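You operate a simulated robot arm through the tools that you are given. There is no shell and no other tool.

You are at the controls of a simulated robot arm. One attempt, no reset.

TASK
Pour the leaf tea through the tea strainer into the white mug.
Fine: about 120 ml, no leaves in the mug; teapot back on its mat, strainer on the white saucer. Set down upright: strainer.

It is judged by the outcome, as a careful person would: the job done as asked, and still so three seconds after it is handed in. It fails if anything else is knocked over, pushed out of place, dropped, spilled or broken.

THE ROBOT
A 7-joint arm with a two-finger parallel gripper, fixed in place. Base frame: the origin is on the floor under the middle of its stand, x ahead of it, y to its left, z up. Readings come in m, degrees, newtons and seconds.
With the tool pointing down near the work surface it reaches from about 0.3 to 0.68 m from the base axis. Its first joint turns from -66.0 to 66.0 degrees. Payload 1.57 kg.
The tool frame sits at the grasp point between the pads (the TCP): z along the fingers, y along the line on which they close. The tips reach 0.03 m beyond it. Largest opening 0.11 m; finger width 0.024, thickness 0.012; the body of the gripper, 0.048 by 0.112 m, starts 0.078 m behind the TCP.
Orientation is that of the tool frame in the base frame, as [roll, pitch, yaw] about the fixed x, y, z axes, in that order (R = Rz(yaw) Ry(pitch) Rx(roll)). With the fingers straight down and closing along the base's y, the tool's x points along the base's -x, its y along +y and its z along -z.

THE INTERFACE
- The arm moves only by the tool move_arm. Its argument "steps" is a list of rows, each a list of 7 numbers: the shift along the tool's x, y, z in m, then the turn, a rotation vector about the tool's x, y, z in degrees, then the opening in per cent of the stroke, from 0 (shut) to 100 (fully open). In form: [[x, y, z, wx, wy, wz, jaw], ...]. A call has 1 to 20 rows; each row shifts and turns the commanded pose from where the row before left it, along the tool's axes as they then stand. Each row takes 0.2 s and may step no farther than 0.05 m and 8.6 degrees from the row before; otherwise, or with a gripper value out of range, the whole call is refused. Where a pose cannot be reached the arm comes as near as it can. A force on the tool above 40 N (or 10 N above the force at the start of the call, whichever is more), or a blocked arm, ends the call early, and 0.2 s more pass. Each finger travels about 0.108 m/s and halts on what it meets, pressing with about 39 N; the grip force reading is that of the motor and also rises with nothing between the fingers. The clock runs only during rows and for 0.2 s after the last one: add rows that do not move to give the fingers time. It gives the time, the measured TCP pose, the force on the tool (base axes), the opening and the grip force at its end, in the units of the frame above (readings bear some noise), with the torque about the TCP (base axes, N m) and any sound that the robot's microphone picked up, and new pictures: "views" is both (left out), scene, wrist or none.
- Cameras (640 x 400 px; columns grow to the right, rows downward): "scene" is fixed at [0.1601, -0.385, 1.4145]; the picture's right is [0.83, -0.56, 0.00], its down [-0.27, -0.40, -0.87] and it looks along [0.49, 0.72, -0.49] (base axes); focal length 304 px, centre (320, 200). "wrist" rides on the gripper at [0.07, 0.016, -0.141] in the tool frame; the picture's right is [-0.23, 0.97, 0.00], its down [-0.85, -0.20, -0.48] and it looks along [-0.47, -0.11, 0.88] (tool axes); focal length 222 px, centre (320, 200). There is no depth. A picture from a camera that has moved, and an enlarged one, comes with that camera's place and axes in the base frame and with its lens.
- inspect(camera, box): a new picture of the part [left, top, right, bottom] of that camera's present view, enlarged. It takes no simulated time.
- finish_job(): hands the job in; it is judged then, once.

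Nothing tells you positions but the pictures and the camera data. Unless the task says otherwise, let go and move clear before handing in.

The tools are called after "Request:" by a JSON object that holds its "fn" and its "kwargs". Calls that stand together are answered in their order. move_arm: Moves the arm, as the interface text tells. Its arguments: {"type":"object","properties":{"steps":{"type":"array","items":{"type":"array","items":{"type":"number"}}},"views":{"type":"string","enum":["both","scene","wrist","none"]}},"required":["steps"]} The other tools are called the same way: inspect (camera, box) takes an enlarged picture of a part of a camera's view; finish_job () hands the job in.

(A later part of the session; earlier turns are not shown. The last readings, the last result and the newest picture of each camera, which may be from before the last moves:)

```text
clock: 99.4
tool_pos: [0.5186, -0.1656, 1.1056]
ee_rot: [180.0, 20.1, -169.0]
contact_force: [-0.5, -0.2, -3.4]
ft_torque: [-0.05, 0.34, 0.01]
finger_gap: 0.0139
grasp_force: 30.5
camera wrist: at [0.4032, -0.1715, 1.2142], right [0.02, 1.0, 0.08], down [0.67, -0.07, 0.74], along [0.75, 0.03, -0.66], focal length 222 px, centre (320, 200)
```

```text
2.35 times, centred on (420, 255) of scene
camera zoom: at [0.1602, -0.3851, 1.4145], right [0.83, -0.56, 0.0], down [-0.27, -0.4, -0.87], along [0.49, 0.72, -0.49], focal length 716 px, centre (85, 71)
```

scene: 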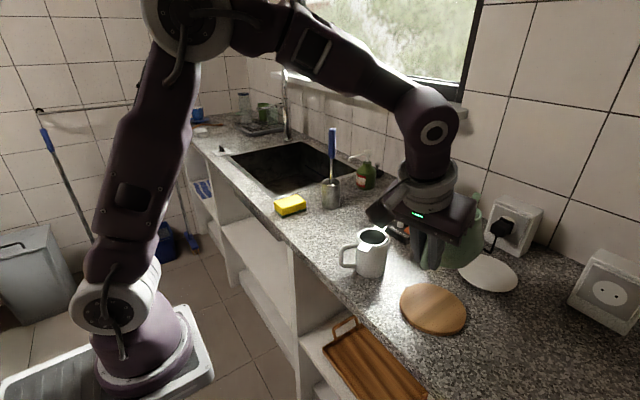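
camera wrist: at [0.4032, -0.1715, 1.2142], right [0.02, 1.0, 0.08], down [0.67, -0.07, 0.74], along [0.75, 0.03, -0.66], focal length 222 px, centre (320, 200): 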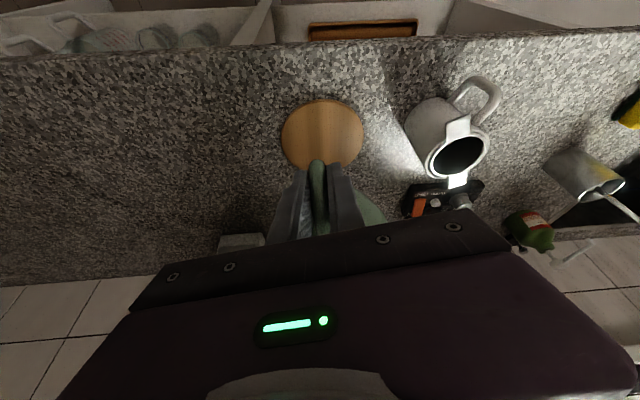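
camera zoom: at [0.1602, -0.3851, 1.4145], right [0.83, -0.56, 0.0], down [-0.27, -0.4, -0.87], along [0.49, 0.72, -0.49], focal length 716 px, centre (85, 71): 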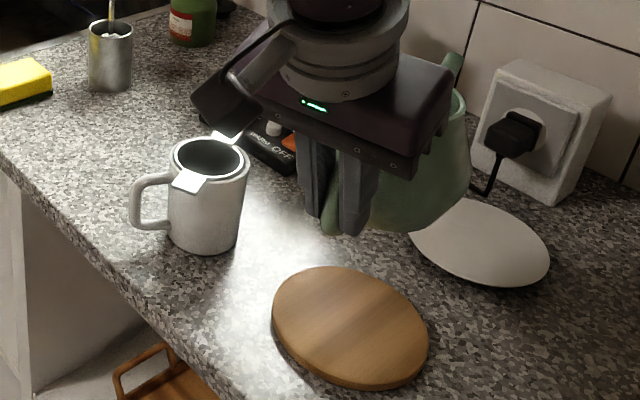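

The pot is back above the mat in the same pose it was lifted from. Lowering it straight down.

Request:
{"fn": "move_arm", "kwargs": {"steps": [[0.0032, 0, 0.0088, 0, 0, 0, 0], [0.0064, 0, 0.0176, 0, 0, 0, 0], [0.0064, 0, 0.0176, 0, 0, 0, 0], [0.0064, 0, 0.0176, 0, 0, 0, 0], [0.0064, 0, 0.0176, 0, 0, 0, 0], [0.0064, 0, 0.0176, 0, 0, 0, 0], [0.0055, 0, 0.015, 0, 0, 0, 0], [0.0017, 0, 0.0047, 0, 0, 0, 0], [0, 0, 0, 0, 0, 0, 0]], "views": "scene"}}

Request:
{"fn": "inspect", "kwargs": {"camera": "scene", "box": [380, 220, 480, 340]}}

```text
clock: 101.4
tool_pos: [0.5188, -0.1659, 0.9816]
ee_rot: [-179.9, 20.1, -169.1]
contact_force: [-0.4, -0.1, -4.2]
ft_torque: [-0.07, 0.34, -0.01]
finger_gap: 0.0137
grasp_force: 30.4
```

scene: 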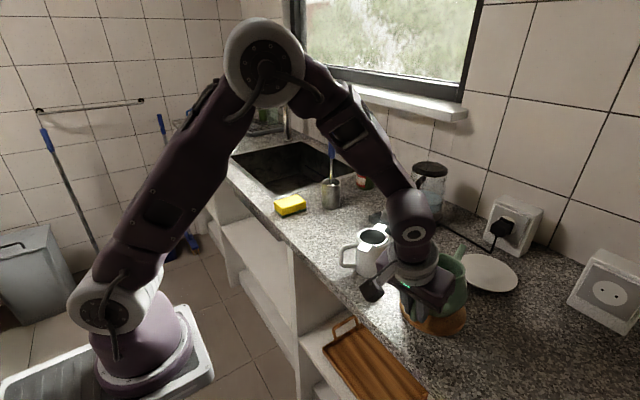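

```text
3.33 times, centred on (430, 280) of scene
camera zoom: at [0.1602, -0.3851, 1.4145], right [0.83, -0.56, 0.0], down [-0.27, -0.4, -0.87], along [0.49, 0.72, -0.49], focal length 1014 px, centre (-47, -67)
```

zoom: 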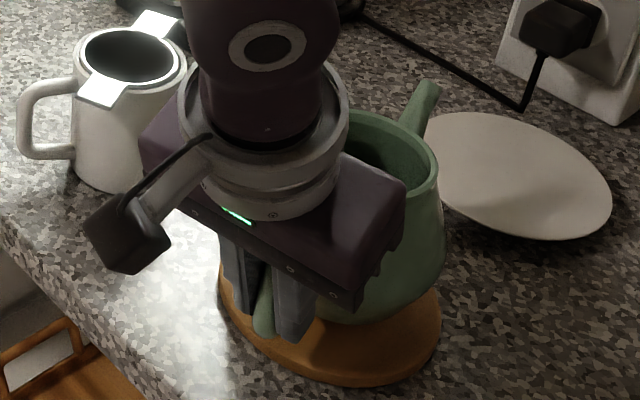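

Request:
{"fn": "move_arm", "kwargs": {"steps": [[0.0014, 0, 0.0038, 0, 0, 0, 0], [0.0014, 0, 0.0038, 0, 0, 0, 0], [0, 0, 0, 0, 0, 0, 0]], "views": "none"}}

Request:
{"fn": "move_arm", "kwargs": {"steps": [[0.0005, 0, 0.0014, 0, 0, 0, 0], [0, 0, 0, 0, 0, 0, 0]], "views": "none"}}

```text
clock: 102.2
tool_pos: [0.5188, -0.1665, 0.9731]
ee_rot: [-179.8, 20.0, -169.1]
contact_force: [-0.3, -0.3, -3.2]
ft_torque: [-0.04, 0.21, -0.01]
finger_gap: 0.0134
grasp_force: 30.3
```

```text
clock: 102.8
tool_pos: [0.5201, -0.1663, 0.972]
ee_rot: [-179.8, 20.1, -169.0]
contact_force: [-5.2, -1.9, 9.0]
ft_torque: [0.23, -0.85, -0.05]
finger_gap: 0.0139
grasp_force: 30.6
```

Contact with the mat. I'll relieve the pressing force before releasing.

Request:
{"fn": "move_arm", "kwargs": {"steps": [[-0.0002, 0, -0.0006, 0, 0, 0, 0], [0, 0, 0, 0, 0, 0, 0]], "views": "none"}}

Request:
{"fn": "move_arm", "kwargs": {"steps": [[-0.0001, 0, -0.0003, 0, 0, 0, 0], [0, 0, 0, 0, 0, 0, 0]], "views": "none"}}

```text
clock: 103.4
tool_pos: [0.518, -0.164, 0.9722]
ee_rot: [-179.8, 20.2, -168.9]
contact_force: [2.6, 0.0, -0.8]
ft_torque: [0.06, -0.18, -0.03]
finger_gap: 0.0137
grasp_force: 30.2
```

```text
clock: 104.0
tool_pos: [0.5175, -0.1665, 0.9734]
ee_rot: [-179.8, 19.9, -169.0]
contact_force: [1.9, -0.1, -1.7]
ft_torque: [0.03, 0.07, -0.03]
finger_gap: 0.0142
grasp_force: 30.5
```

The pot now rests on the mat with little load on the gripper. Opening gently.

Request:
{"fn": "move_arm", "kwargs": {"steps": [[0, 0, 0, 0, 0, 0, 16], [0, 0, 0, 0, 0, 0, 22], [0, 0, 0, 0, 0, 0, 32], [0, 0, 0, 0, 0, 0, 45], [0, 0, 0, 0, 0, 0, 55], [0, 0, 0, 0, 0, 0, 55]]}}

Request:
{"fn": "inspect", "kwargs": {"camera": "scene", "box": [380, 220, 480, 340]}}

Request:
{"fn": "inspect", "kwargs": {"camera": "wrist", "box": [220, 100, 420, 240]}}

```text
clock: 105.4
tool_pos: [0.5186, -0.1648, 0.9721]
ee_rot: [-179.8, 20.0, -168.9]
contact_force: [0.1, -0.7, -0.1]
ft_torque: [0.01, 0.01, 0.04]
finger_gap: 0.0606
grasp_force: 0.0
camera wrist: at [0.4035, -0.171, 1.0819], right [0.02, 1.0, 0.08], down [0.66, -0.07, 0.74], along [0.75, 0.03, -0.66], focal length 222 px, centre (320, 200)
```

scene: 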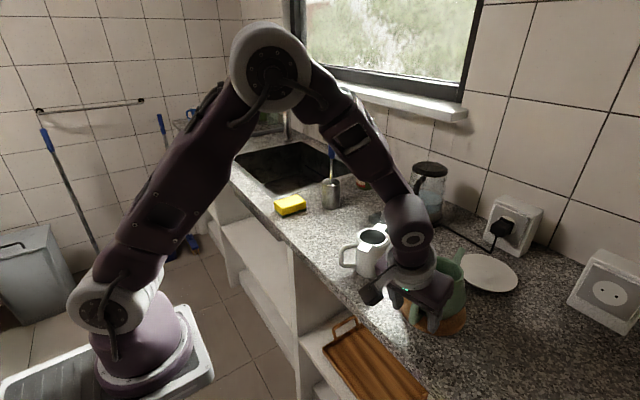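
wrist: 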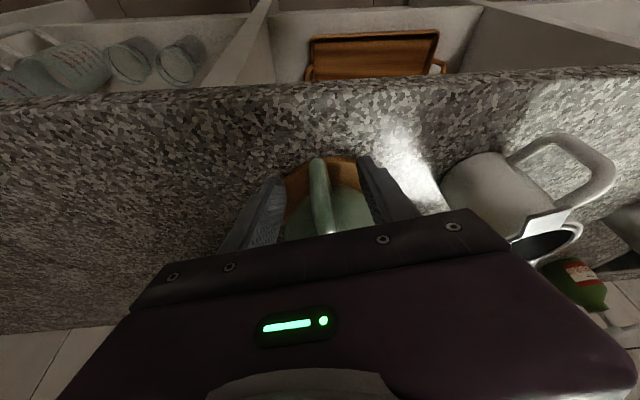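

```text
3.33 times, centred on (430, 280) of scene
camera zoom: at [0.1601, -0.385, 1.4145], right [0.83, -0.56, 0.0], down [-0.27, -0.4, -0.87], along [0.49, 0.72, -0.49], focal length 1014 px, centre (-47, -67)
```

zoom: 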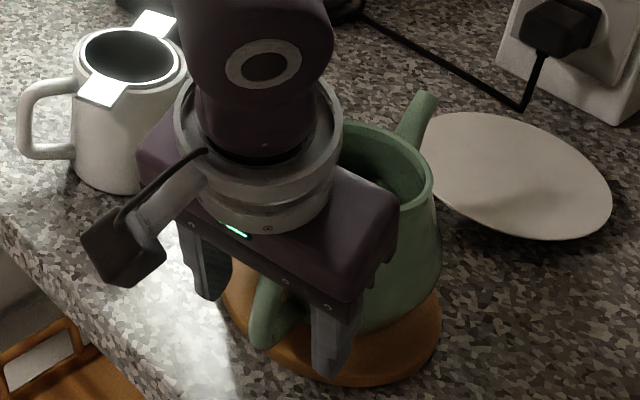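

```text
2.86 times, centred on (320, 170) of wrist
camera zoom: at [0.4035, -0.171, 1.0819], right [0.02, 1.0, 0.08], down [0.66, -0.07, 0.74], along [0.75, 0.03, -0.66], focal length 635 px, centre (320, 286)
```

zoom: 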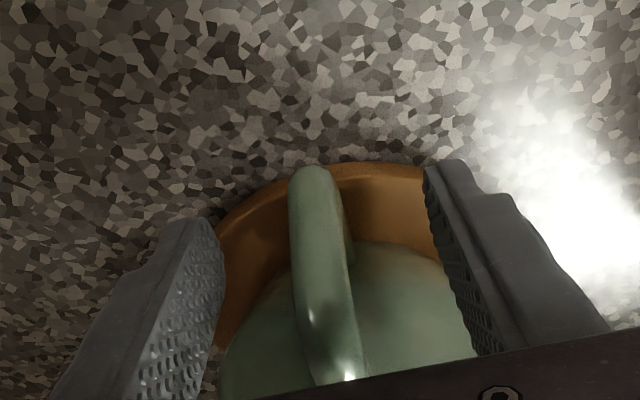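

The teapot is back on its mat. I'll retreat along the approach direction.

Request:
{"fn": "move_arm", "kwargs": {"steps": [[-0.002, 0.0005, -0.0277, 0, 0, 0, 55], [-0.002, 0.0005, -0.0277, 0, 0, 0, 55], [-0.0018, 0.0006, -0.027, 0, 0, 0, 55], [-0.0018, 0.0006, -0.027, 0, 0, 0, 55], [-0.0018, 0.0006, -0.035, 0, 0, 0, 45]]}}

Request:
{"fn": "inspect", "kwargs": {"camera": "scene", "box": [320, 190, 520, 340]}}

Request:
{"fn": "inspect", "kwargs": {"camera": "wrist", "box": [260, 80, 520, 250]}}

```text
clock: 106.6
tool_pos: [0.476, -0.1702, 1.1134]
ee_rot: [-179.9, 20.1, -169.0]
contact_force: [0.9, -0.2, 0.1]
ft_torque: [0.0, 0.02, 0.02]
finger_gap: 0.0492
grasp_force: 0.0
camera wrist: at [0.3622, -0.1751, 1.2221], right [0.02, 1.0, 0.08], down [0.67, -0.07, 0.74], along [0.75, 0.03, -0.66], focal length 222 px, centre (320, 200)
```

scene: 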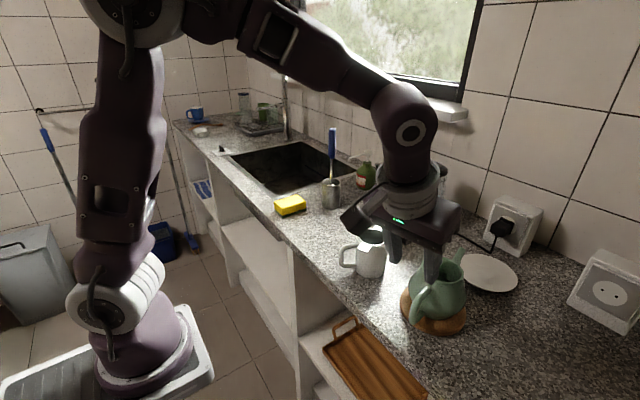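
wrist: 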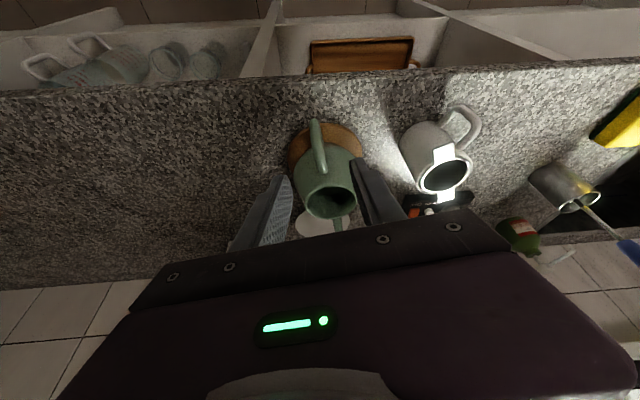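

```text
2.67 times, centred on (420, 265) of scene
camera zoom: at [0.1601, -0.385, 1.4145], right [0.83, -0.56, 0.0], down [-0.27, -0.4, -0.87], along [0.49, 0.72, -0.49], focal length 811 px, centre (53, 27)
```

zoom: 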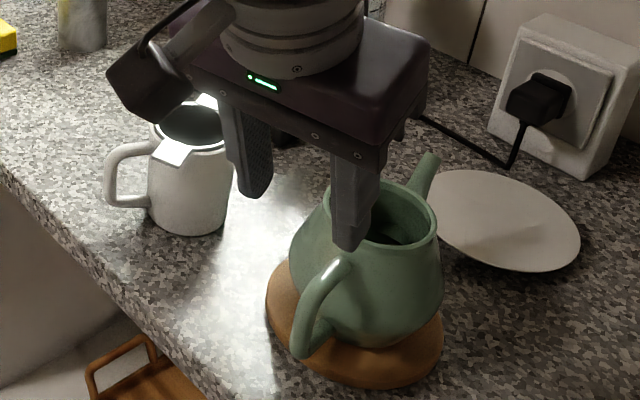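

```text
2.35 times, centred on (390, 165) of wrist
camera zoom: at [0.3622, -0.1751, 1.2221], right [0.02, 1.0, 0.08], down [0.67, -0.07, 0.74], along [0.75, 0.03, -0.66], focal length 523 px, centre (155, 282)
```

zoom: 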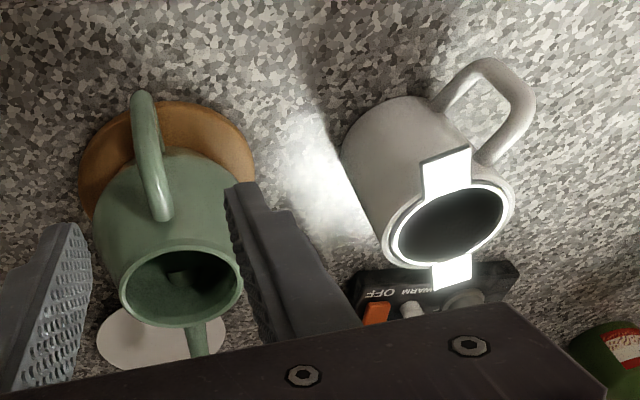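

The teapot sits upright on its mat. Next I'll go back to the strainer with the tool tilted 30° and hover over its near tab.

Request:
{"fn": "move_arm", "kwargs": {"steps": [[0, 0, 0, 0, -5, 0, 45], [0, 0, 0, 0, -5, 0, 45], [0, 0, 0, -3.3, 0, -5.72, 45], [0, 0, 0, -3.3, 0, -5.72, 45], [-0.0282, 0.0317, 0.0115, 0, 0, 0, 45], [-0.0282, 0.0317, 0.0115, 0, 0, 0, 45], [-0.0282, 0.0317, 0.0115, 0, 0, 0, 45], [-0.0282, 0.0317, 0.0115, 0, 0, 0, 45], [0, 0, 0, 0, 0, 0, 45]]}}

Request:
{"fn": "inspect", "kwargs": {"camera": "scene", "box": [320, 180, 440, 290]}}

Request:
{"fn": "inspect", "kwargs": {"camera": "wrist", "box": [220, 100, 420, 240]}}

```text
clock: 108.6
tool_pos: [0.5345, -0.0033, 1.1311]
ee_rot: [-179.8, 30.1, -155.7]
contact_force: [0.2, -0.4, 0.3]
ft_torque: [0.01, -0.01, -0.02]
finger_gap: 0.0495
grasp_force: 0.1
camera wrist: at [0.4083, -0.0413, 1.2192], right [-0.22, 0.97, 0.11], down [0.54, 0.02, 0.84], along [0.81, 0.25, -0.53], focal length 222 px, centre (320, 200)
```

scene: 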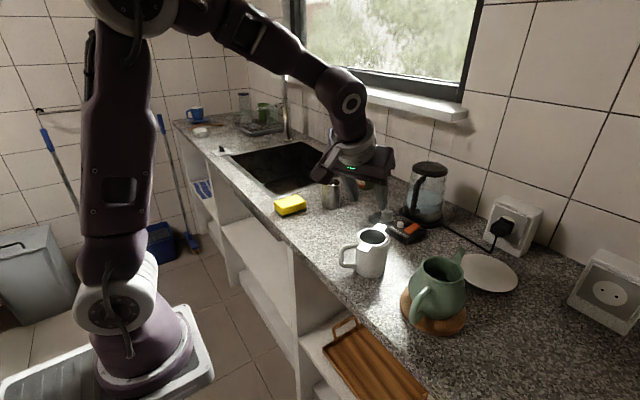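
wrist: 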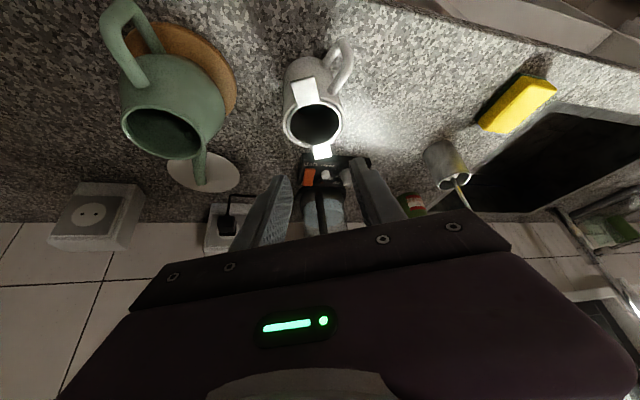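

```text
3.64 times, centred on (380, 235) of scene
camera zoom: at [0.1601, -0.385, 1.4145], right [0.83, -0.56, 0.0], down [-0.27, -0.4, -0.87], along [0.49, 0.72, -0.49], focal length 1106 px, centre (102, 73)
```

zoom: 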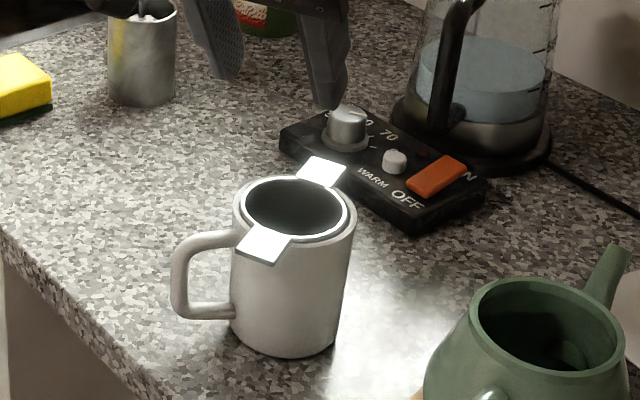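

```text
2.86 times, centred on (320, 170) of wrist
camera zoom: at [0.4083, -0.0413, 1.2192], right [-0.22, 0.97, 0.11], down [0.54, 0.02, 0.84], along [0.81, 0.25, -0.53], focal length 635 px, centre (320, 286)
```

zoom: 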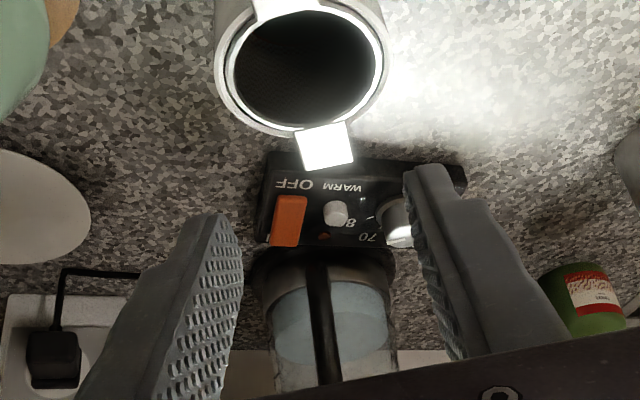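

Request:
{"fn": "inspect", "kwargs": {"camera": "wrist", "box": [260, 30, 380, 170]}}

```text
2.86 times, centred on (320, 100) of wrist
camera zoom: at [0.4083, -0.0413, 1.2192], right [-0.22, 0.97, 0.11], down [0.54, 0.02, 0.84], along [0.81, 0.25, -0.53], focal length 635 px, centre (320, 486)
```

zoom: 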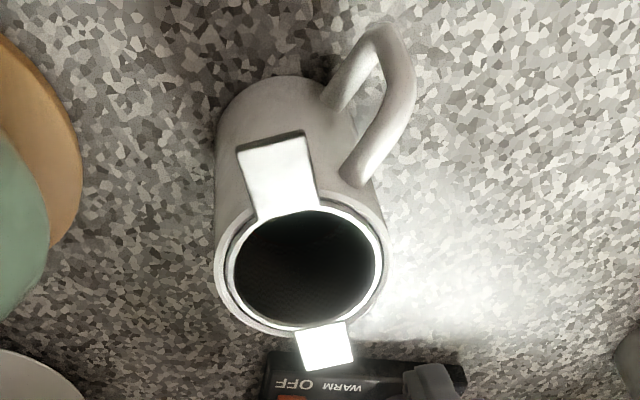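

The tab axis and position match my estimate, so I can descend straight down onto it.

Request:
{"fn": "move_arm", "kwargs": {"steps": [[0.0139, 0, 0.024, 0, 0, 0, 45], [0.0139, 0, 0.024, 0, 0, 0, 45], [0.0139, 0, 0.024, 0, 0, 0, 45], [0.009, 0, 0.0155, 0, 0, 0, 45], [0, 0, 0, 0, 0, 0, 45]]}}

Request:
{"fn": "inspect", "kwargs": {"camera": "scene", "box": [335, 195, 415, 275]}}

Request:
{"fn": "inspect", "kwargs": {"camera": "wrist", "box": [230, 110, 410, 230]}}

```text
clock: 109.8
tool_pos: [0.537, -0.0052, 1.0289]
ee_rot: [-179.9, 30.1, -155.7]
contact_force: [-0.9, -0.3, 0.8]
ft_torque: [0.0, -0.01, 0.01]
finger_gap: 0.0497
grasp_force: 0.1
camera wrist: at [0.4111, -0.0438, 1.116], right [-0.22, 0.97, 0.11], down [0.54, 0.03, 0.84], along [0.81, 0.25, -0.53], focal length 222 px, centre (320, 200)
```

scene: 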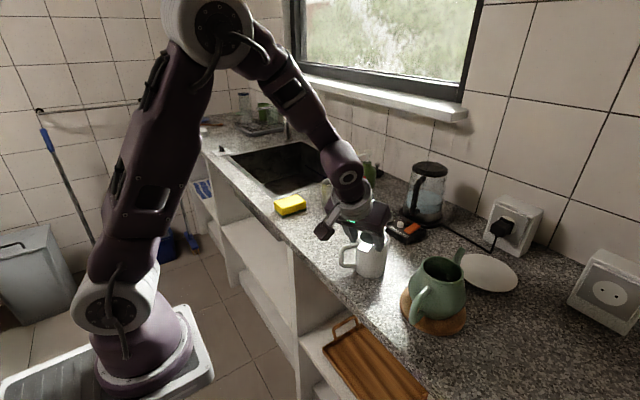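
wrist: 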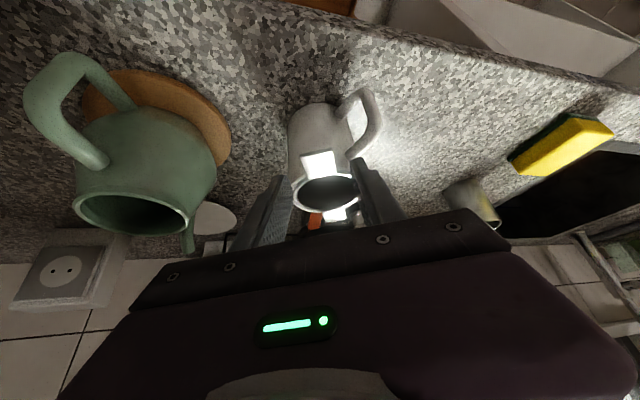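

```text
5.00 times, centred on (375, 235) of scene
camera zoom: at [0.1601, -0.385, 1.4145], right [0.83, -0.56, 0.0], down [-0.27, -0.4, -0.87], along [0.49, 0.72, -0.49], focal length 1521 px, centre (45, 25)
```

zoom: 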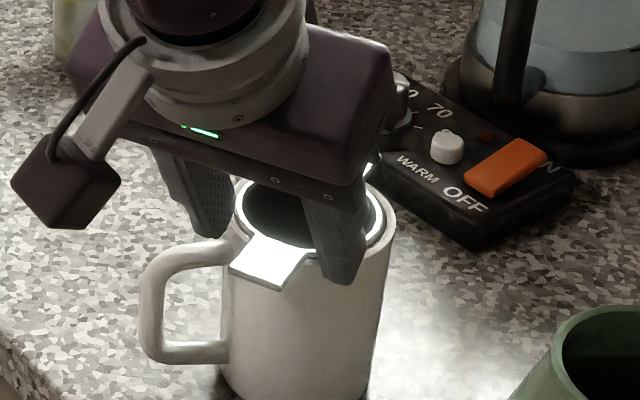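

```text
3.33 times, centred on (320, 170) of wrist
camera zoom: at [0.4111, -0.0438, 1.116], right [-0.22, 0.97, 0.11], down [0.54, 0.03, 0.84], along [0.81, 0.25, -0.53], focal length 740 px, centre (320, 300)
```

zoom: 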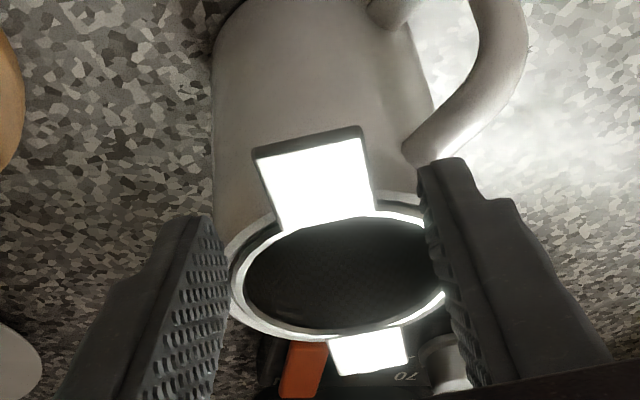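

Aligned within about 2 mm. I'll make a small lateral correction, descend the last 9 mm, and check before closing.

Request:
{"fn": "move_arm", "kwargs": {"steps": [[0.003, 0.0018, 0.004, 0, 0, 0, 45], [0.0024, 0, 0.0033, 0, 0, 0, 45], [0, 0, 0, 0, 0, 0, 40]], "views": "none"}}

Request:
{"fn": "inspect", "kwargs": {"camera": "scene", "box": [335, 195, 415, 275]}}

Request:
{"fn": "inspect", "kwargs": {"camera": "wrist", "box": [230, 110, 410, 230]}}

```text
clock: 110.6
tool_pos: [0.5356, -0.0044, 1.0188]
ee_rot: [-179.8, 30.2, -155.7]
contact_force: [1.1, 0.0, 0.4]
ft_torque: [-0.01, -0.03, 0.02]
finger_gap: 0.0442
grasp_force: 0.0
```

```text
5.00 times, centred on (375, 235) of scene
camera zoom: at [0.1601, -0.385, 1.4145], right [0.83, -0.56, 0.0], down [-0.27, -0.4, -0.87], along [0.49, 0.72, -0.49], focal length 1521 px, centre (45, 25)
```

zoom: 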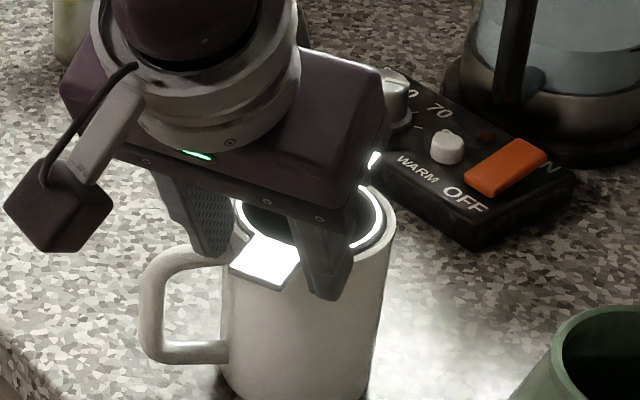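

```text
3.33 times, centred on (320, 170) of wrist
camera zoom: at [0.409, -0.0428, 1.1066], right [-0.22, 0.97, 0.11], down [0.54, 0.02, 0.84], along [0.81, 0.25, -0.53], focal length 740 px, centre (320, 300)
```

zoom: 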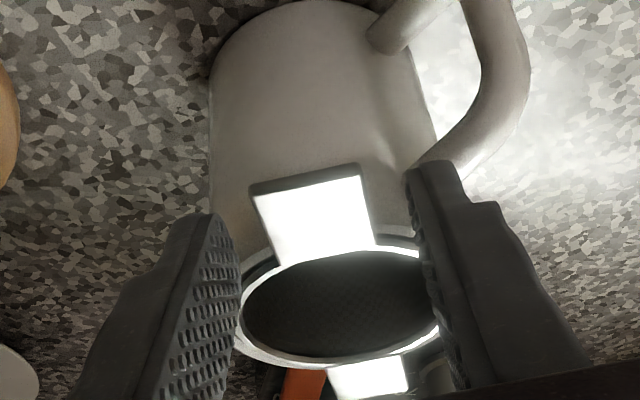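

Well aligned. I'll back off 4 mm so the tips stay clear of the mug rim, then close on the tab.

Request:
{"fn": "move_arm", "kwargs": {"steps": [[0.0035, 0, -0.002, 0, 0, 0, 40], [0, 0, 0, 0, 0, 0, 32], [0, 0, 0, 0, 0, 0, 26], [0, 0, 0, 0, 0, 0, 15], [0, 0, 0, 0, 0, 0, 0], [0, 0, 0, 0, 0, 0, 0]]}}

Request:
{"fn": "inspect", "kwargs": {"camera": "scene", "box": [335, 195, 415, 275]}}

Request:
{"fn": "inspect", "kwargs": {"camera": "wrist", "box": [230, 110, 410, 230]}}

```text
clock: 112.0
tool_pos: [0.5323, -0.0066, 1.0179]
ee_rot: [-179.7, 30.1, -155.7]
contact_force: [-0.3, 0.6, 0.9]
ft_torque: [0.02, -0.01, 0.01]
finger_gap: 0.025
grasp_force: 36.0
camera wrist: at [0.4051, -0.0448, 1.1062], right [-0.22, 0.97, 0.11], down [0.54, 0.02, 0.84], along [0.81, 0.25, -0.53], focal length 222 px, centre (320, 200)
```

scene: 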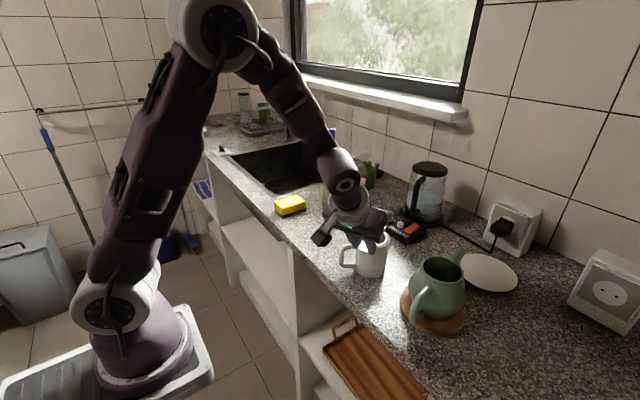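
wrist: 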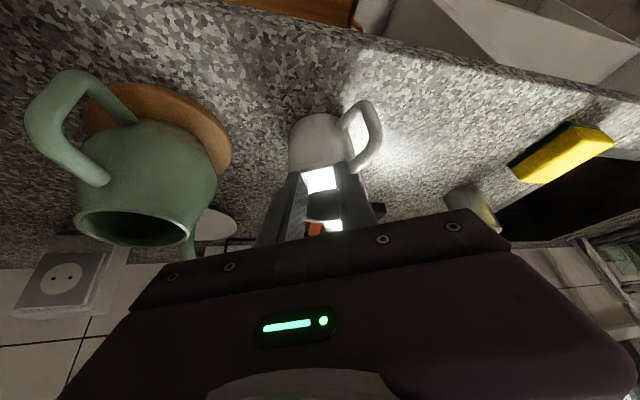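

```text
5.00 times, centred on (375, 235) of scene
camera zoom: at [0.1601, -0.385, 1.4145], right [0.83, -0.56, 0.0], down [-0.27, -0.4, -0.87], along [0.49, 0.72, -0.49], focal length 1521 px, centre (45, 25)
```

zoom: 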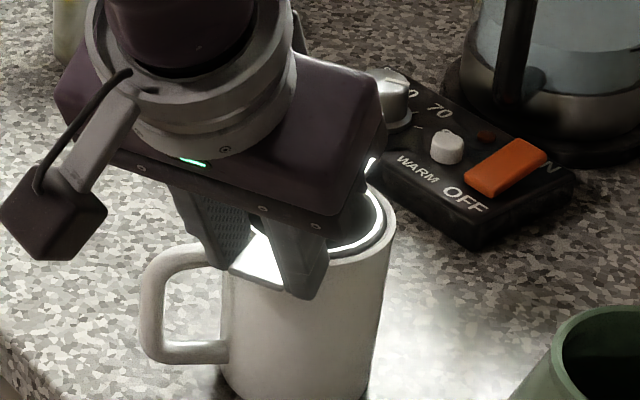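

```text
3.33 times, centred on (320, 170) of wrist
camera zoom: at [0.4051, -0.0448, 1.1062], right [-0.22, 0.97, 0.11], down [0.54, 0.02, 0.84], along [0.81, 0.25, -0.53], focal length 740 px, centre (320, 300)
```

zoom: 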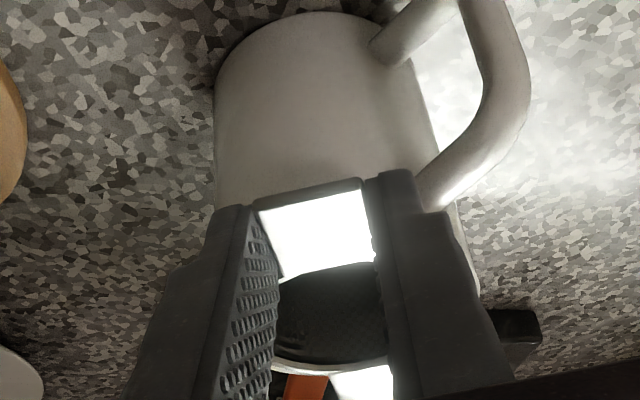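

The tab is gripped and the mug hasn't moved. I'll lift the strainer slowly, keeping it over the mug so it can drain.

Request:
{"fn": "move_arm", "kwargs": {"steps": [[-0.0025, 0, -0.0043, 0, 0, 0, 0], [-0.0025, 0, -0.0043, 0, 0, 0, 0], [-0.005, 0, -0.0087, 0, 0, 0, 0], [-0.005, 0, -0.0087, 0, 0, 0, 0], [-0.005, 0, -0.0087, 0, 0, 0, 0], [0, 0, 0, 0, 0, 0, 0], [0, 0, 0, 0, 0, 0, 0], [0, 0, 0, 0, 0, 0, 0], [0, 0, 0, 0, 0, 0, 0], [0, 0, 0, 0, 0, 0, 0]], "views": "scene"}}

Request:
{"fn": "inspect", "kwargs": {"camera": "scene", "box": [335, 180, 425, 280]}}

```text
clock: 114.2
tool_pos: [0.5305, -0.0074, 1.0579]
ee_rot: [-179.8, 30.0, -155.7]
contact_force: [0.7, 0.1, 0.3]
ft_torque: [0.03, 0.02, 0.0]
finger_gap: 0.0251
grasp_force: 36.4
```

scene: 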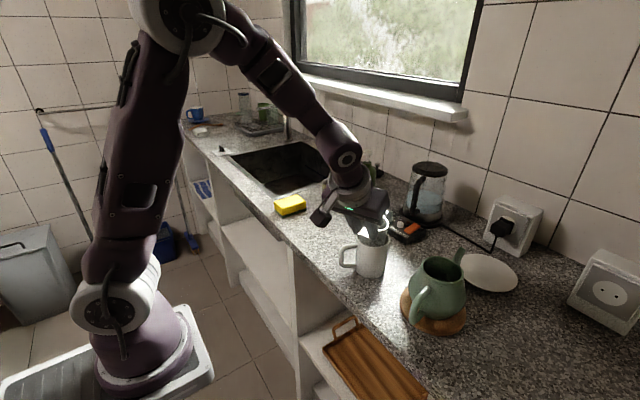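

```text
4.00 times, centred on (380, 230) of scene
camera zoom: at [0.1601, -0.385, 1.4145], right [0.83, -0.56, 0.0], down [-0.27, -0.4, -0.87], along [0.49, 0.72, -0.49], focal length 1217 px, centre (80, 80)
```

zoom: 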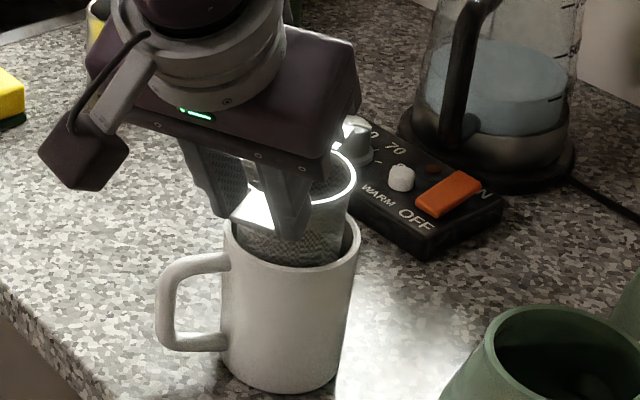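

It's coming out cleanly and level. I'll wait a few seconds for it to drip, then raise it clear of the mug.

Request:
{"fn": "move_arm", "kwargs": {"steps": [[0, 0, 0, 0, 0, 0, 0], [0, 0, 0, 0, 0, 0, 0], [0, 0, 0, 0, 0, 0, 0], [0, 0, 0, 0, 0, 0, 0], [0, 0, 0, 0, 0, 0, 0], [0, 0, 0, 0, 0, 0, 0], [0, 0, 0, 0, 0, 0, 0], [0, 0, 0, 0, 0, 0, 0], [0, 0, 0, 0, 0, 0, 0], [0, 0, 0, 0, 0, 0, 0], [0, 0, 0, 0, 0, 0, 0], [0, 0, 0, 0, 0, 0, 0], [-0.0087, 0, -0.015, 0, 0, 0, 0], [-0.0087, 0, -0.015, 0, 0, 0, 0], [-0.0087, 0, -0.015, 0, 0, 0, 0], [0, 0, 0, 0, 0, 0, 0], [0, 0, 0, 0, 0, 0, 0], [0, 0, 0, 0, 0, 0, 0], [0, 0, 0, 0, 0, 0, 0], [0, 0, 0, 0, 0, 0, 0]]}}

Request:
{"fn": "inspect", "kwargs": {"camera": "scene", "box": [335, 160, 425, 280]}}

Request:
{"fn": "inspect", "kwargs": {"camera": "wrist", "box": [230, 70, 410, 230]}}

```text
clock: 118.4
tool_pos: [0.5317, -0.0063, 1.1085]
ee_rot: [-180.0, 30.1, -155.6]
contact_force: [-0.7, -0.3, -0.7]
ft_torque: [-0.02, 0.04, 0.0]
finger_gap: 0.0246
grasp_force: 36.2
camera wrist: at [0.4043, -0.0442, 1.1975], right [-0.22, 0.97, 0.11], down [0.54, 0.02, 0.84], along [0.81, 0.25, -0.53], focal length 222 px, centre (320, 200)
```

scene: 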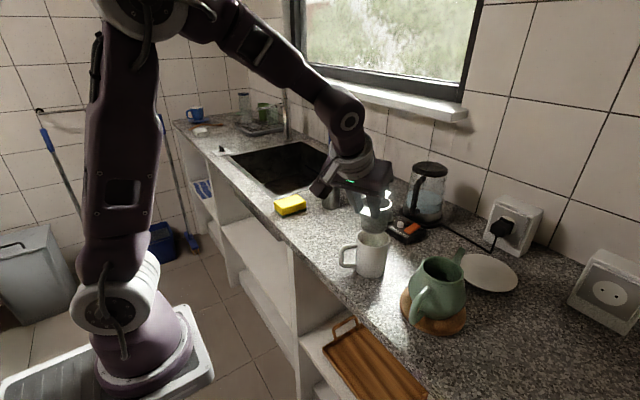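
wrist: 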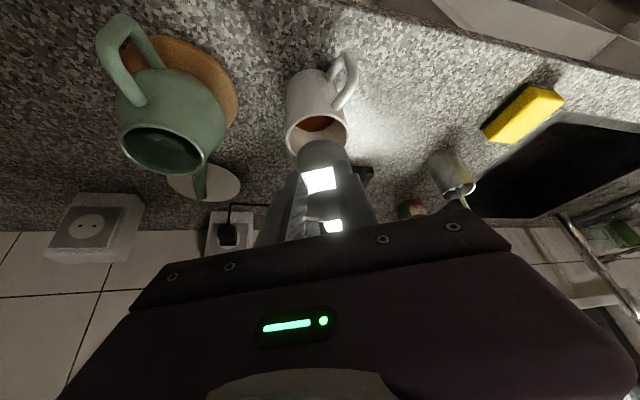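

```text
3.33 times, centred on (380, 220) of scene
camera zoom: at [0.1601, -0.385, 1.4145], right [0.83, -0.56, 0.0], down [-0.27, -0.4, -0.87], along [0.49, 0.72, -0.49], focal length 1014 px, centre (120, 133)
```

zoom: 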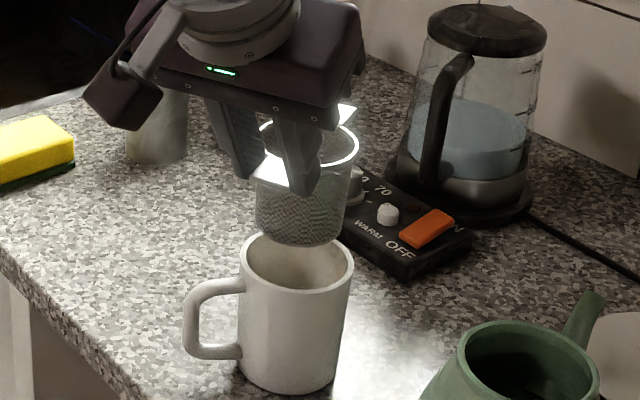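

```text
2.50 times, centred on (320, 150) of wrist
camera zoom: at [0.4043, -0.0442, 1.1975], right [-0.22, 0.97, 0.11], down [0.54, 0.02, 0.84], along [0.81, 0.25, -0.53], focal length 555 px, centre (320, 325)
```

zoom: 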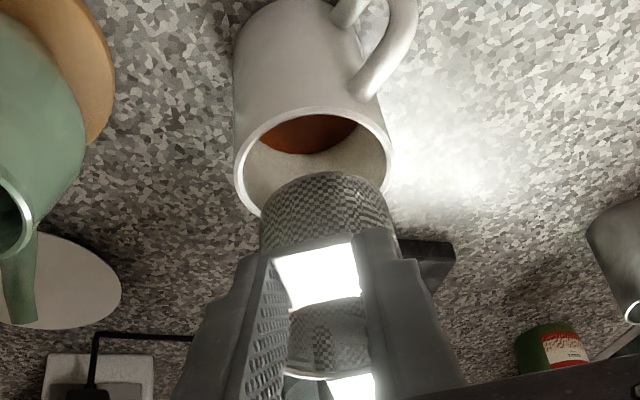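

The mug now holds clear tea, and the surface level I can see works out to about 118 ml with no leaves visible. I'll raise the strainer a little and turn it toward the saucer, keeping it level.

Request:
{"fn": "move_arm", "kwargs": {"steps": [[-0.0067, 0, -0.0115, 0, 0, 0, 0], [-0.0067, 0, -0.0115, 0, 0, 0, 0], [0, 0, 0, 4.127, 0, 7.12, 0], [0, 0, 0, 4.127, 0, 7.12, 0], [0, 0, 0, 4.127, 0, 7.12, 0], [0, 0, 0, 4.127, 0, 7.12, 0], [0, 0, 0, 4.127, 0, 7.12, 0], [0, 0, 0, 4.127, 0, 7.12, 0], [0, 0, 0, 0, 0, 0, 0]]}}

Request:
{"fn": "inspect", "kwargs": {"camera": "scene", "box": [340, 160, 440, 280]}}

```text
clock: 120.4
tool_pos: [0.5311, -0.0049, 1.1369]
ee_rot: [-179.8, 30.1, 154.9]
contact_force: [-0.6, 0.1, -0.8]
ft_torque: [0.0, 0.03, 0.02]
finger_gap: 0.0244
grasp_force: 36.3
camera wrist: at [0.4197, 0.0657, 1.2244], right [0.59, 0.8, 0.11], down [0.37, -0.39, 0.84], along [0.72, -0.46, -0.52], focal length 222 px, centre (320, 200)
```

scene: 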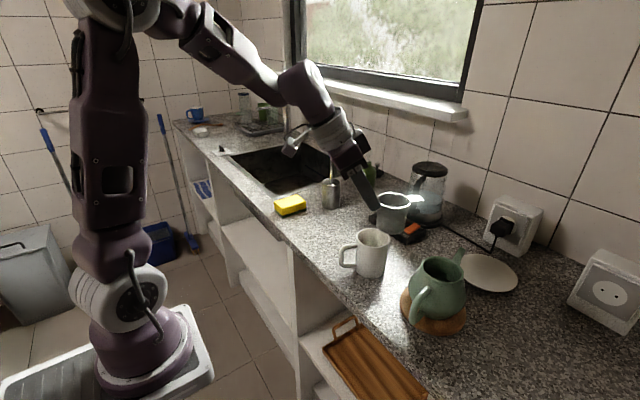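
wrist: 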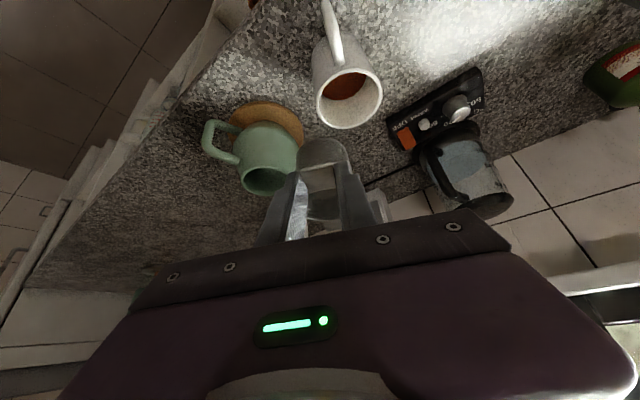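

```text
3.33 times, centred on (390, 220) of scene
camera zoom: at [0.1601, -0.385, 1.4145], right [0.83, -0.56, 0.0], down [-0.27, -0.4, -0.87], along [0.49, 0.72, -0.49], focal length 1014 px, centre (87, 133)
```

zoom: 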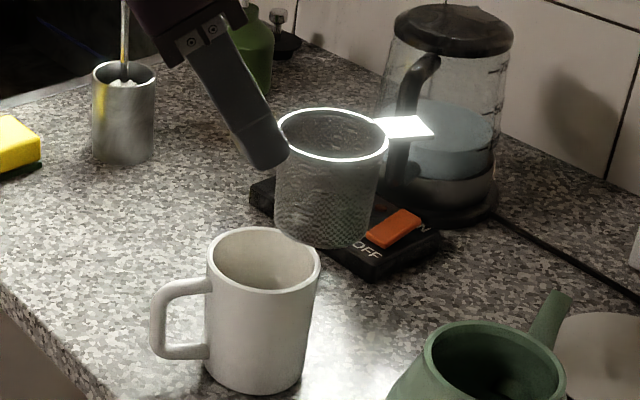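

Level and turned. I'll move it out to the left of and past the teapot's spout, toward the saucer.

Request:
{"fn": "move_arm", "kwargs": {"steps": [[-0.0235, 0.0079, 0.0169, 0, 0, 0, 0], [-0.0235, 0.0079, 0.0169, 0, 0, 0, 0], [-0.0235, 0.0079, 0.0169, 0, 0, 0, 0], [-0.0235, 0.0079, 0.0169, 0, 0, 0, 0], [-0.0235, 0.0079, 0.0169, 0, 0, 0, 0], [-0.0235, 0.0079, 0.0169, 0, 0, 0, 0], [0, 0, 0, 0, 0, 0, 0]]}}

Request:
{"fn": "inspect", "kwargs": {"camera": "scene", "box": [340, 140, 540, 330]}}

```text
clock: 122.0
tool_pos: [0.7088, -0.0369, 1.1214]
ee_rot: [-179.8, 30.1, 154.8]
contact_force: [0.4, -0.2, -0.7]
ft_torque: [0.01, 0.03, 0.01]
finger_gap: 0.0248
grasp_force: 36.2
camera wrist: at [0.5968, 0.0331, 1.2086], right [0.59, 0.8, 0.11], down [0.37, -0.39, 0.84], along [0.72, -0.46, -0.53], focal length 222 px, centre (320, 200)
```

scene: 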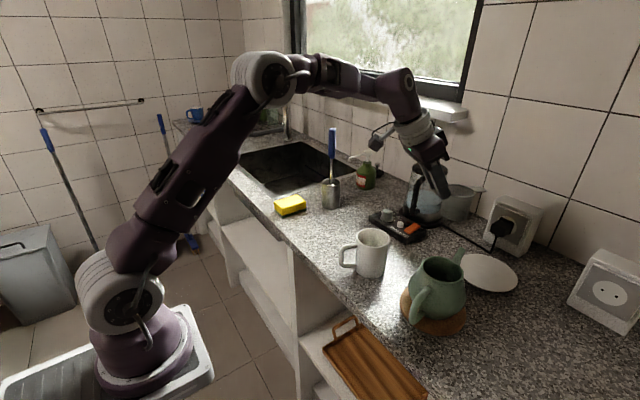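
wrist: 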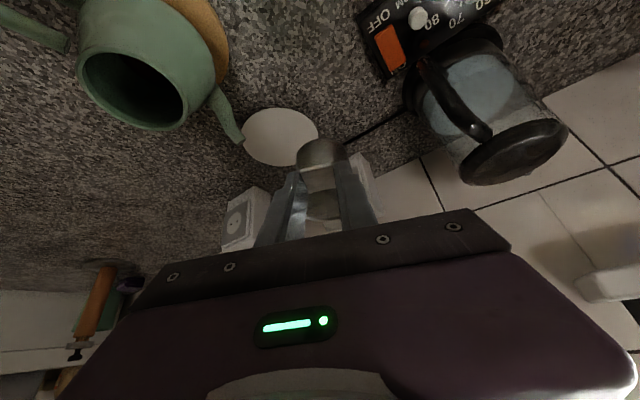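

```text
2.11 times, centred on (440, 235) of scene
camera zoom: at [0.1601, -0.3851, 1.4145], right [0.83, -0.56, 0.0], down [-0.27, -0.4, -0.87], along [0.49, 0.72, -0.49], focal length 641 px, centre (67, 126)
```

zoom: 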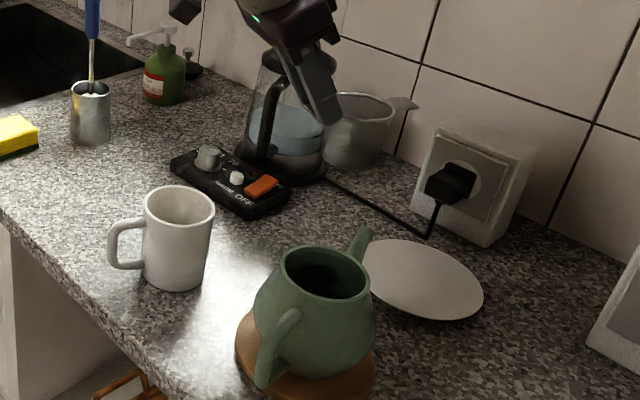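

The saucer centre reads as about (0.794, -0.155) from here too. I'll move over it.

Request:
{"fn": "move_arm", "kwargs": {"steps": [[-0.0112, -0.0183, 0.0127, 0, 0, 0, 0], [-0.0112, -0.0183, 0.0127, 0, 0, 0, 0], [-0.0112, -0.0183, 0.0127, 0, 0, 0, 0], [-0.0112, -0.0183, 0.0127, 0, 0, 0, 0], [0, 0, 0, 0, 0, 0, 0]]}}

Request:
{"fn": "inspect", "kwargs": {"camera": "scene", "box": [400, 170, 540, 310]}}

Request:
{"fn": "inspect", "kwargs": {"camera": "wrist", "box": [180, 60, 420, 230]}}

```text
clock: 123.2
tool_pos: [0.7355, -0.1297, 1.1016]
ee_rot: [-179.9, 30.2, 154.9]
contact_force: [-0.7, -0.2, -0.3]
ft_torque: [-0.03, 0.0, 0.0]
finger_gap: 0.0248
grasp_force: 36.0
camera wrist: at [0.623, -0.06, 1.1883], right [0.59, 0.8, 0.11], down [0.37, -0.39, 0.84], along [0.72, -0.46, -0.52], focal length 222 px, centre (320, 200)
```

scene: 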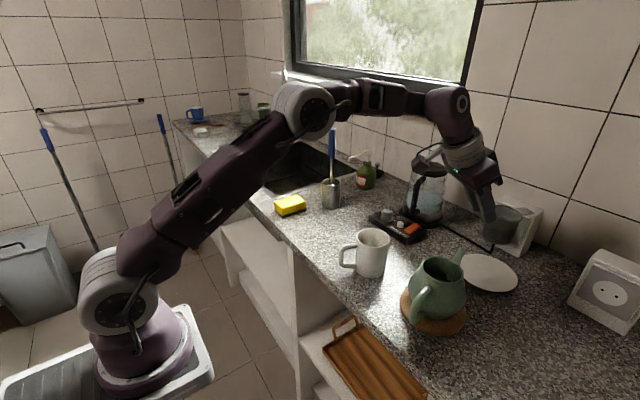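
wrist: 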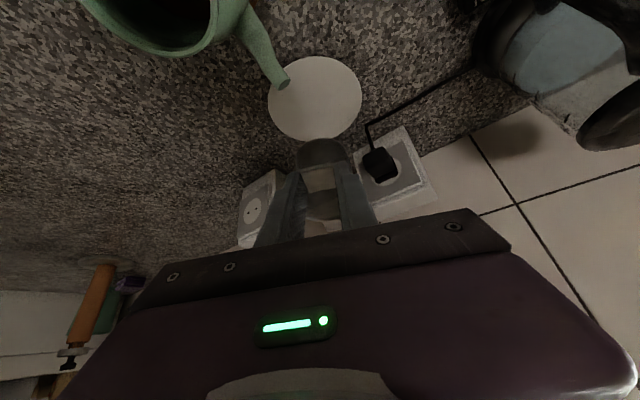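

```text
2.86 times, centred on (470, 240) of scene
camera zoom: at [0.1601, -0.3851, 1.4145], right [0.83, -0.56, 0.0], down [-0.27, -0.4, -0.87], along [0.49, 0.72, -0.49], focal length 869 px, centre (-109, 86)
```

zoom: 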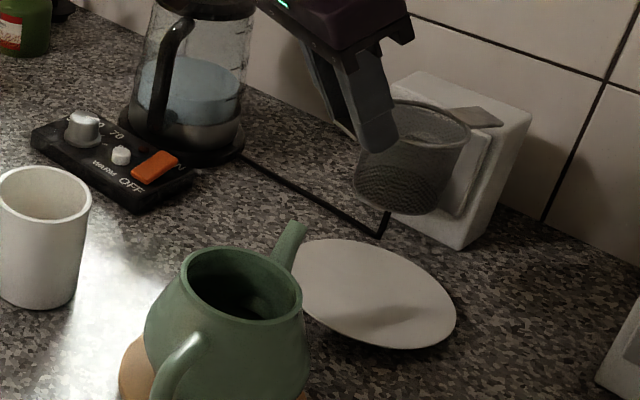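

```text
2.35 times, centred on (300, 145) of wrist
camera zoom: at [0.623, -0.06, 1.1883], right [0.59, 0.8, 0.11], down [0.37, -0.39, 0.84], along [0.72, -0.46, -0.52], focal length 523 px, centre (367, 329)
```

zoom: 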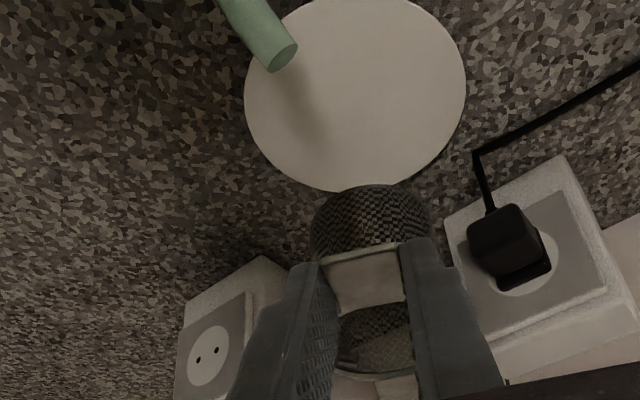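

The strainer is over the saucer and level. I'll lower it steadily, then check before touching down.

Request:
{"fn": "move_arm", "kwargs": {"steps": [[0.01, 0, 0.0173, 0, 0, 0, 0], [0.01, 0, 0.0173, 0, 0, 0, 0], [0.01, 0, 0.0173, 0, 0, 0, 0], [0.01, 0, 0.0173, 0, 0, 0, 0], [0, 0, 0, 0, 0, 0, 0]]}}

Request:
{"fn": "inspect", "kwargs": {"camera": "scene", "box": [400, 190, 540, 310]}}

Request:
{"fn": "inspect", "kwargs": {"camera": "wrist", "box": [180, 20, 420, 230]}}

```text
clock: 124.4
tool_pos: [0.7317, -0.1309, 1.0176]
ee_rot: [-179.8, 30.2, 154.9]
contact_force: [-0.4, 0.6, -0.6]
ft_torque: [0.0, 0.05, 0.01]
finger_gap: 0.0248
grasp_force: 36.9
camera wrist: at [0.6212, -0.0591, 1.1052], right [0.59, 0.8, 0.11], down [0.37, -0.39, 0.84], along [0.72, -0.46, -0.52], focal length 222 px, centre (320, 200)
```

scene: 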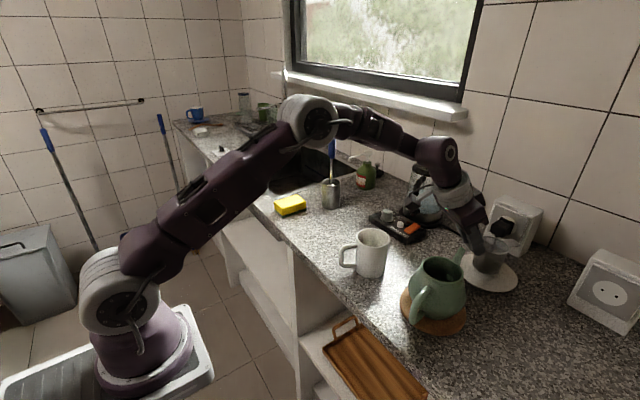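
wrist: 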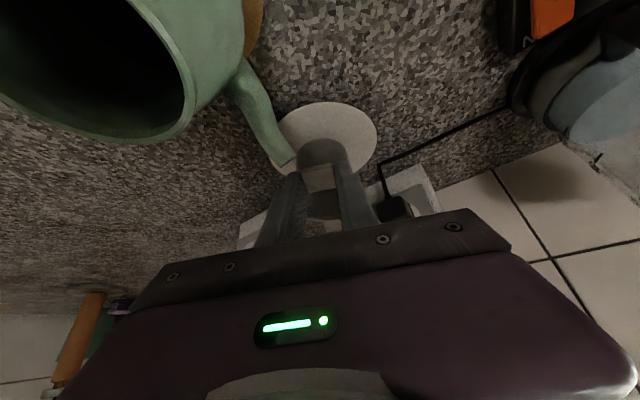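

```text
3.33 times, centred on (470, 250) of scene
camera zoom: at [0.1601, -0.385, 1.4145], right [0.83, -0.56, 0.0], down [-0.27, -0.4, -0.87], along [0.49, 0.72, -0.49], focal length 1014 px, centre (-180, 33)
```

zoom: 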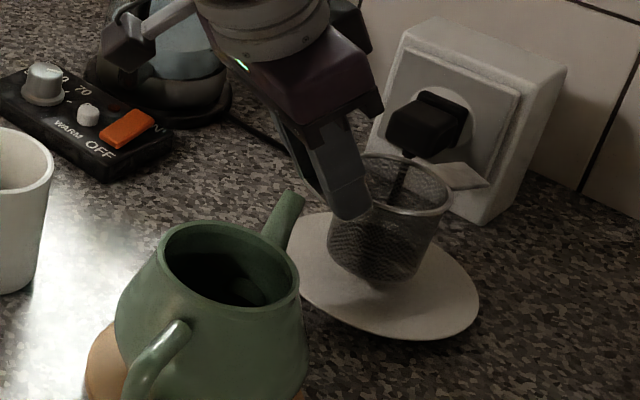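

```text
1.90 times, centred on (300, 125) of wrist
camera zoom: at [0.6212, -0.0591, 1.1052], right [0.59, 0.8, 0.11], down [0.37, -0.39, 0.84], along [0.72, -0.46, -0.52], focal length 423 px, centre (358, 343)
```

zoom: 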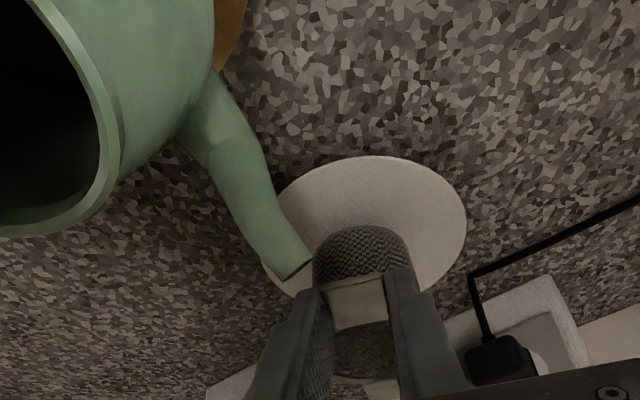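

The strainer is upright over the saucer. I'll shift it 6 mm outward toward the saucer's centre and lower it in small steps, checking the force.

Request:
{"fn": "move_arm", "kwargs": {"steps": [[-0.0051, 0.0016, 0.0029, 0, 0, 0, 0], [0.003, 0, 0.0052, 0, 0, 0, 0], [0.003, 0, 0.0052, 0, 0, 0, 0], [0, 0, 0, 0, 0, 0, 0]], "views": "none"}}

Request:
{"fn": "move_arm", "kwargs": {"steps": [[0.002, 0, 0.00346, 0, 0, 0, 0], [0, 0, 0, 0, 0, 0, 0]], "views": "none"}}

Request:
{"fn": "inspect", "kwargs": {"camera": "scene", "box": [420, 200, 530, 310]}}

```text
clock: 125.4
tool_pos: [0.7401, -0.1315, 1.0073]
ee_rot: [-179.9, 30.2, 154.9]
contact_force: [-0.1, 0.0, -1.8]
ft_torque: [0.02, 0.01, 0.0]
finger_gap: 0.025
grasp_force: 36.7
```

```text
clock: 126.0
tool_pos: [0.7386, -0.131, 1.0039]
ee_rot: [-179.9, 30.1, 155.0]
contact_force: [0.2, -0.3, 0.1]
ft_torque: [-0.01, -0.02, 0.0]
finger_gap: 0.0246
grasp_force: 36.3
```

```text
3.64 times, centred on (475, 255) of scene
camera zoom: at [0.1601, -0.385, 1.4145], right [0.83, -0.56, 0.0], down [-0.27, -0.4, -0.87], along [0.49, 0.72, -0.49], focal length 1106 px, centre (-244, 0)
```

zoom: 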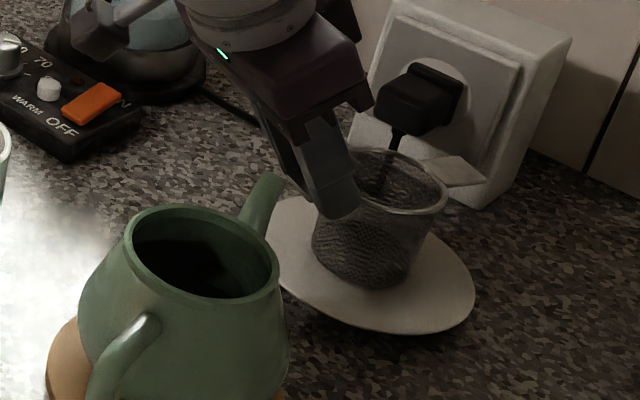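

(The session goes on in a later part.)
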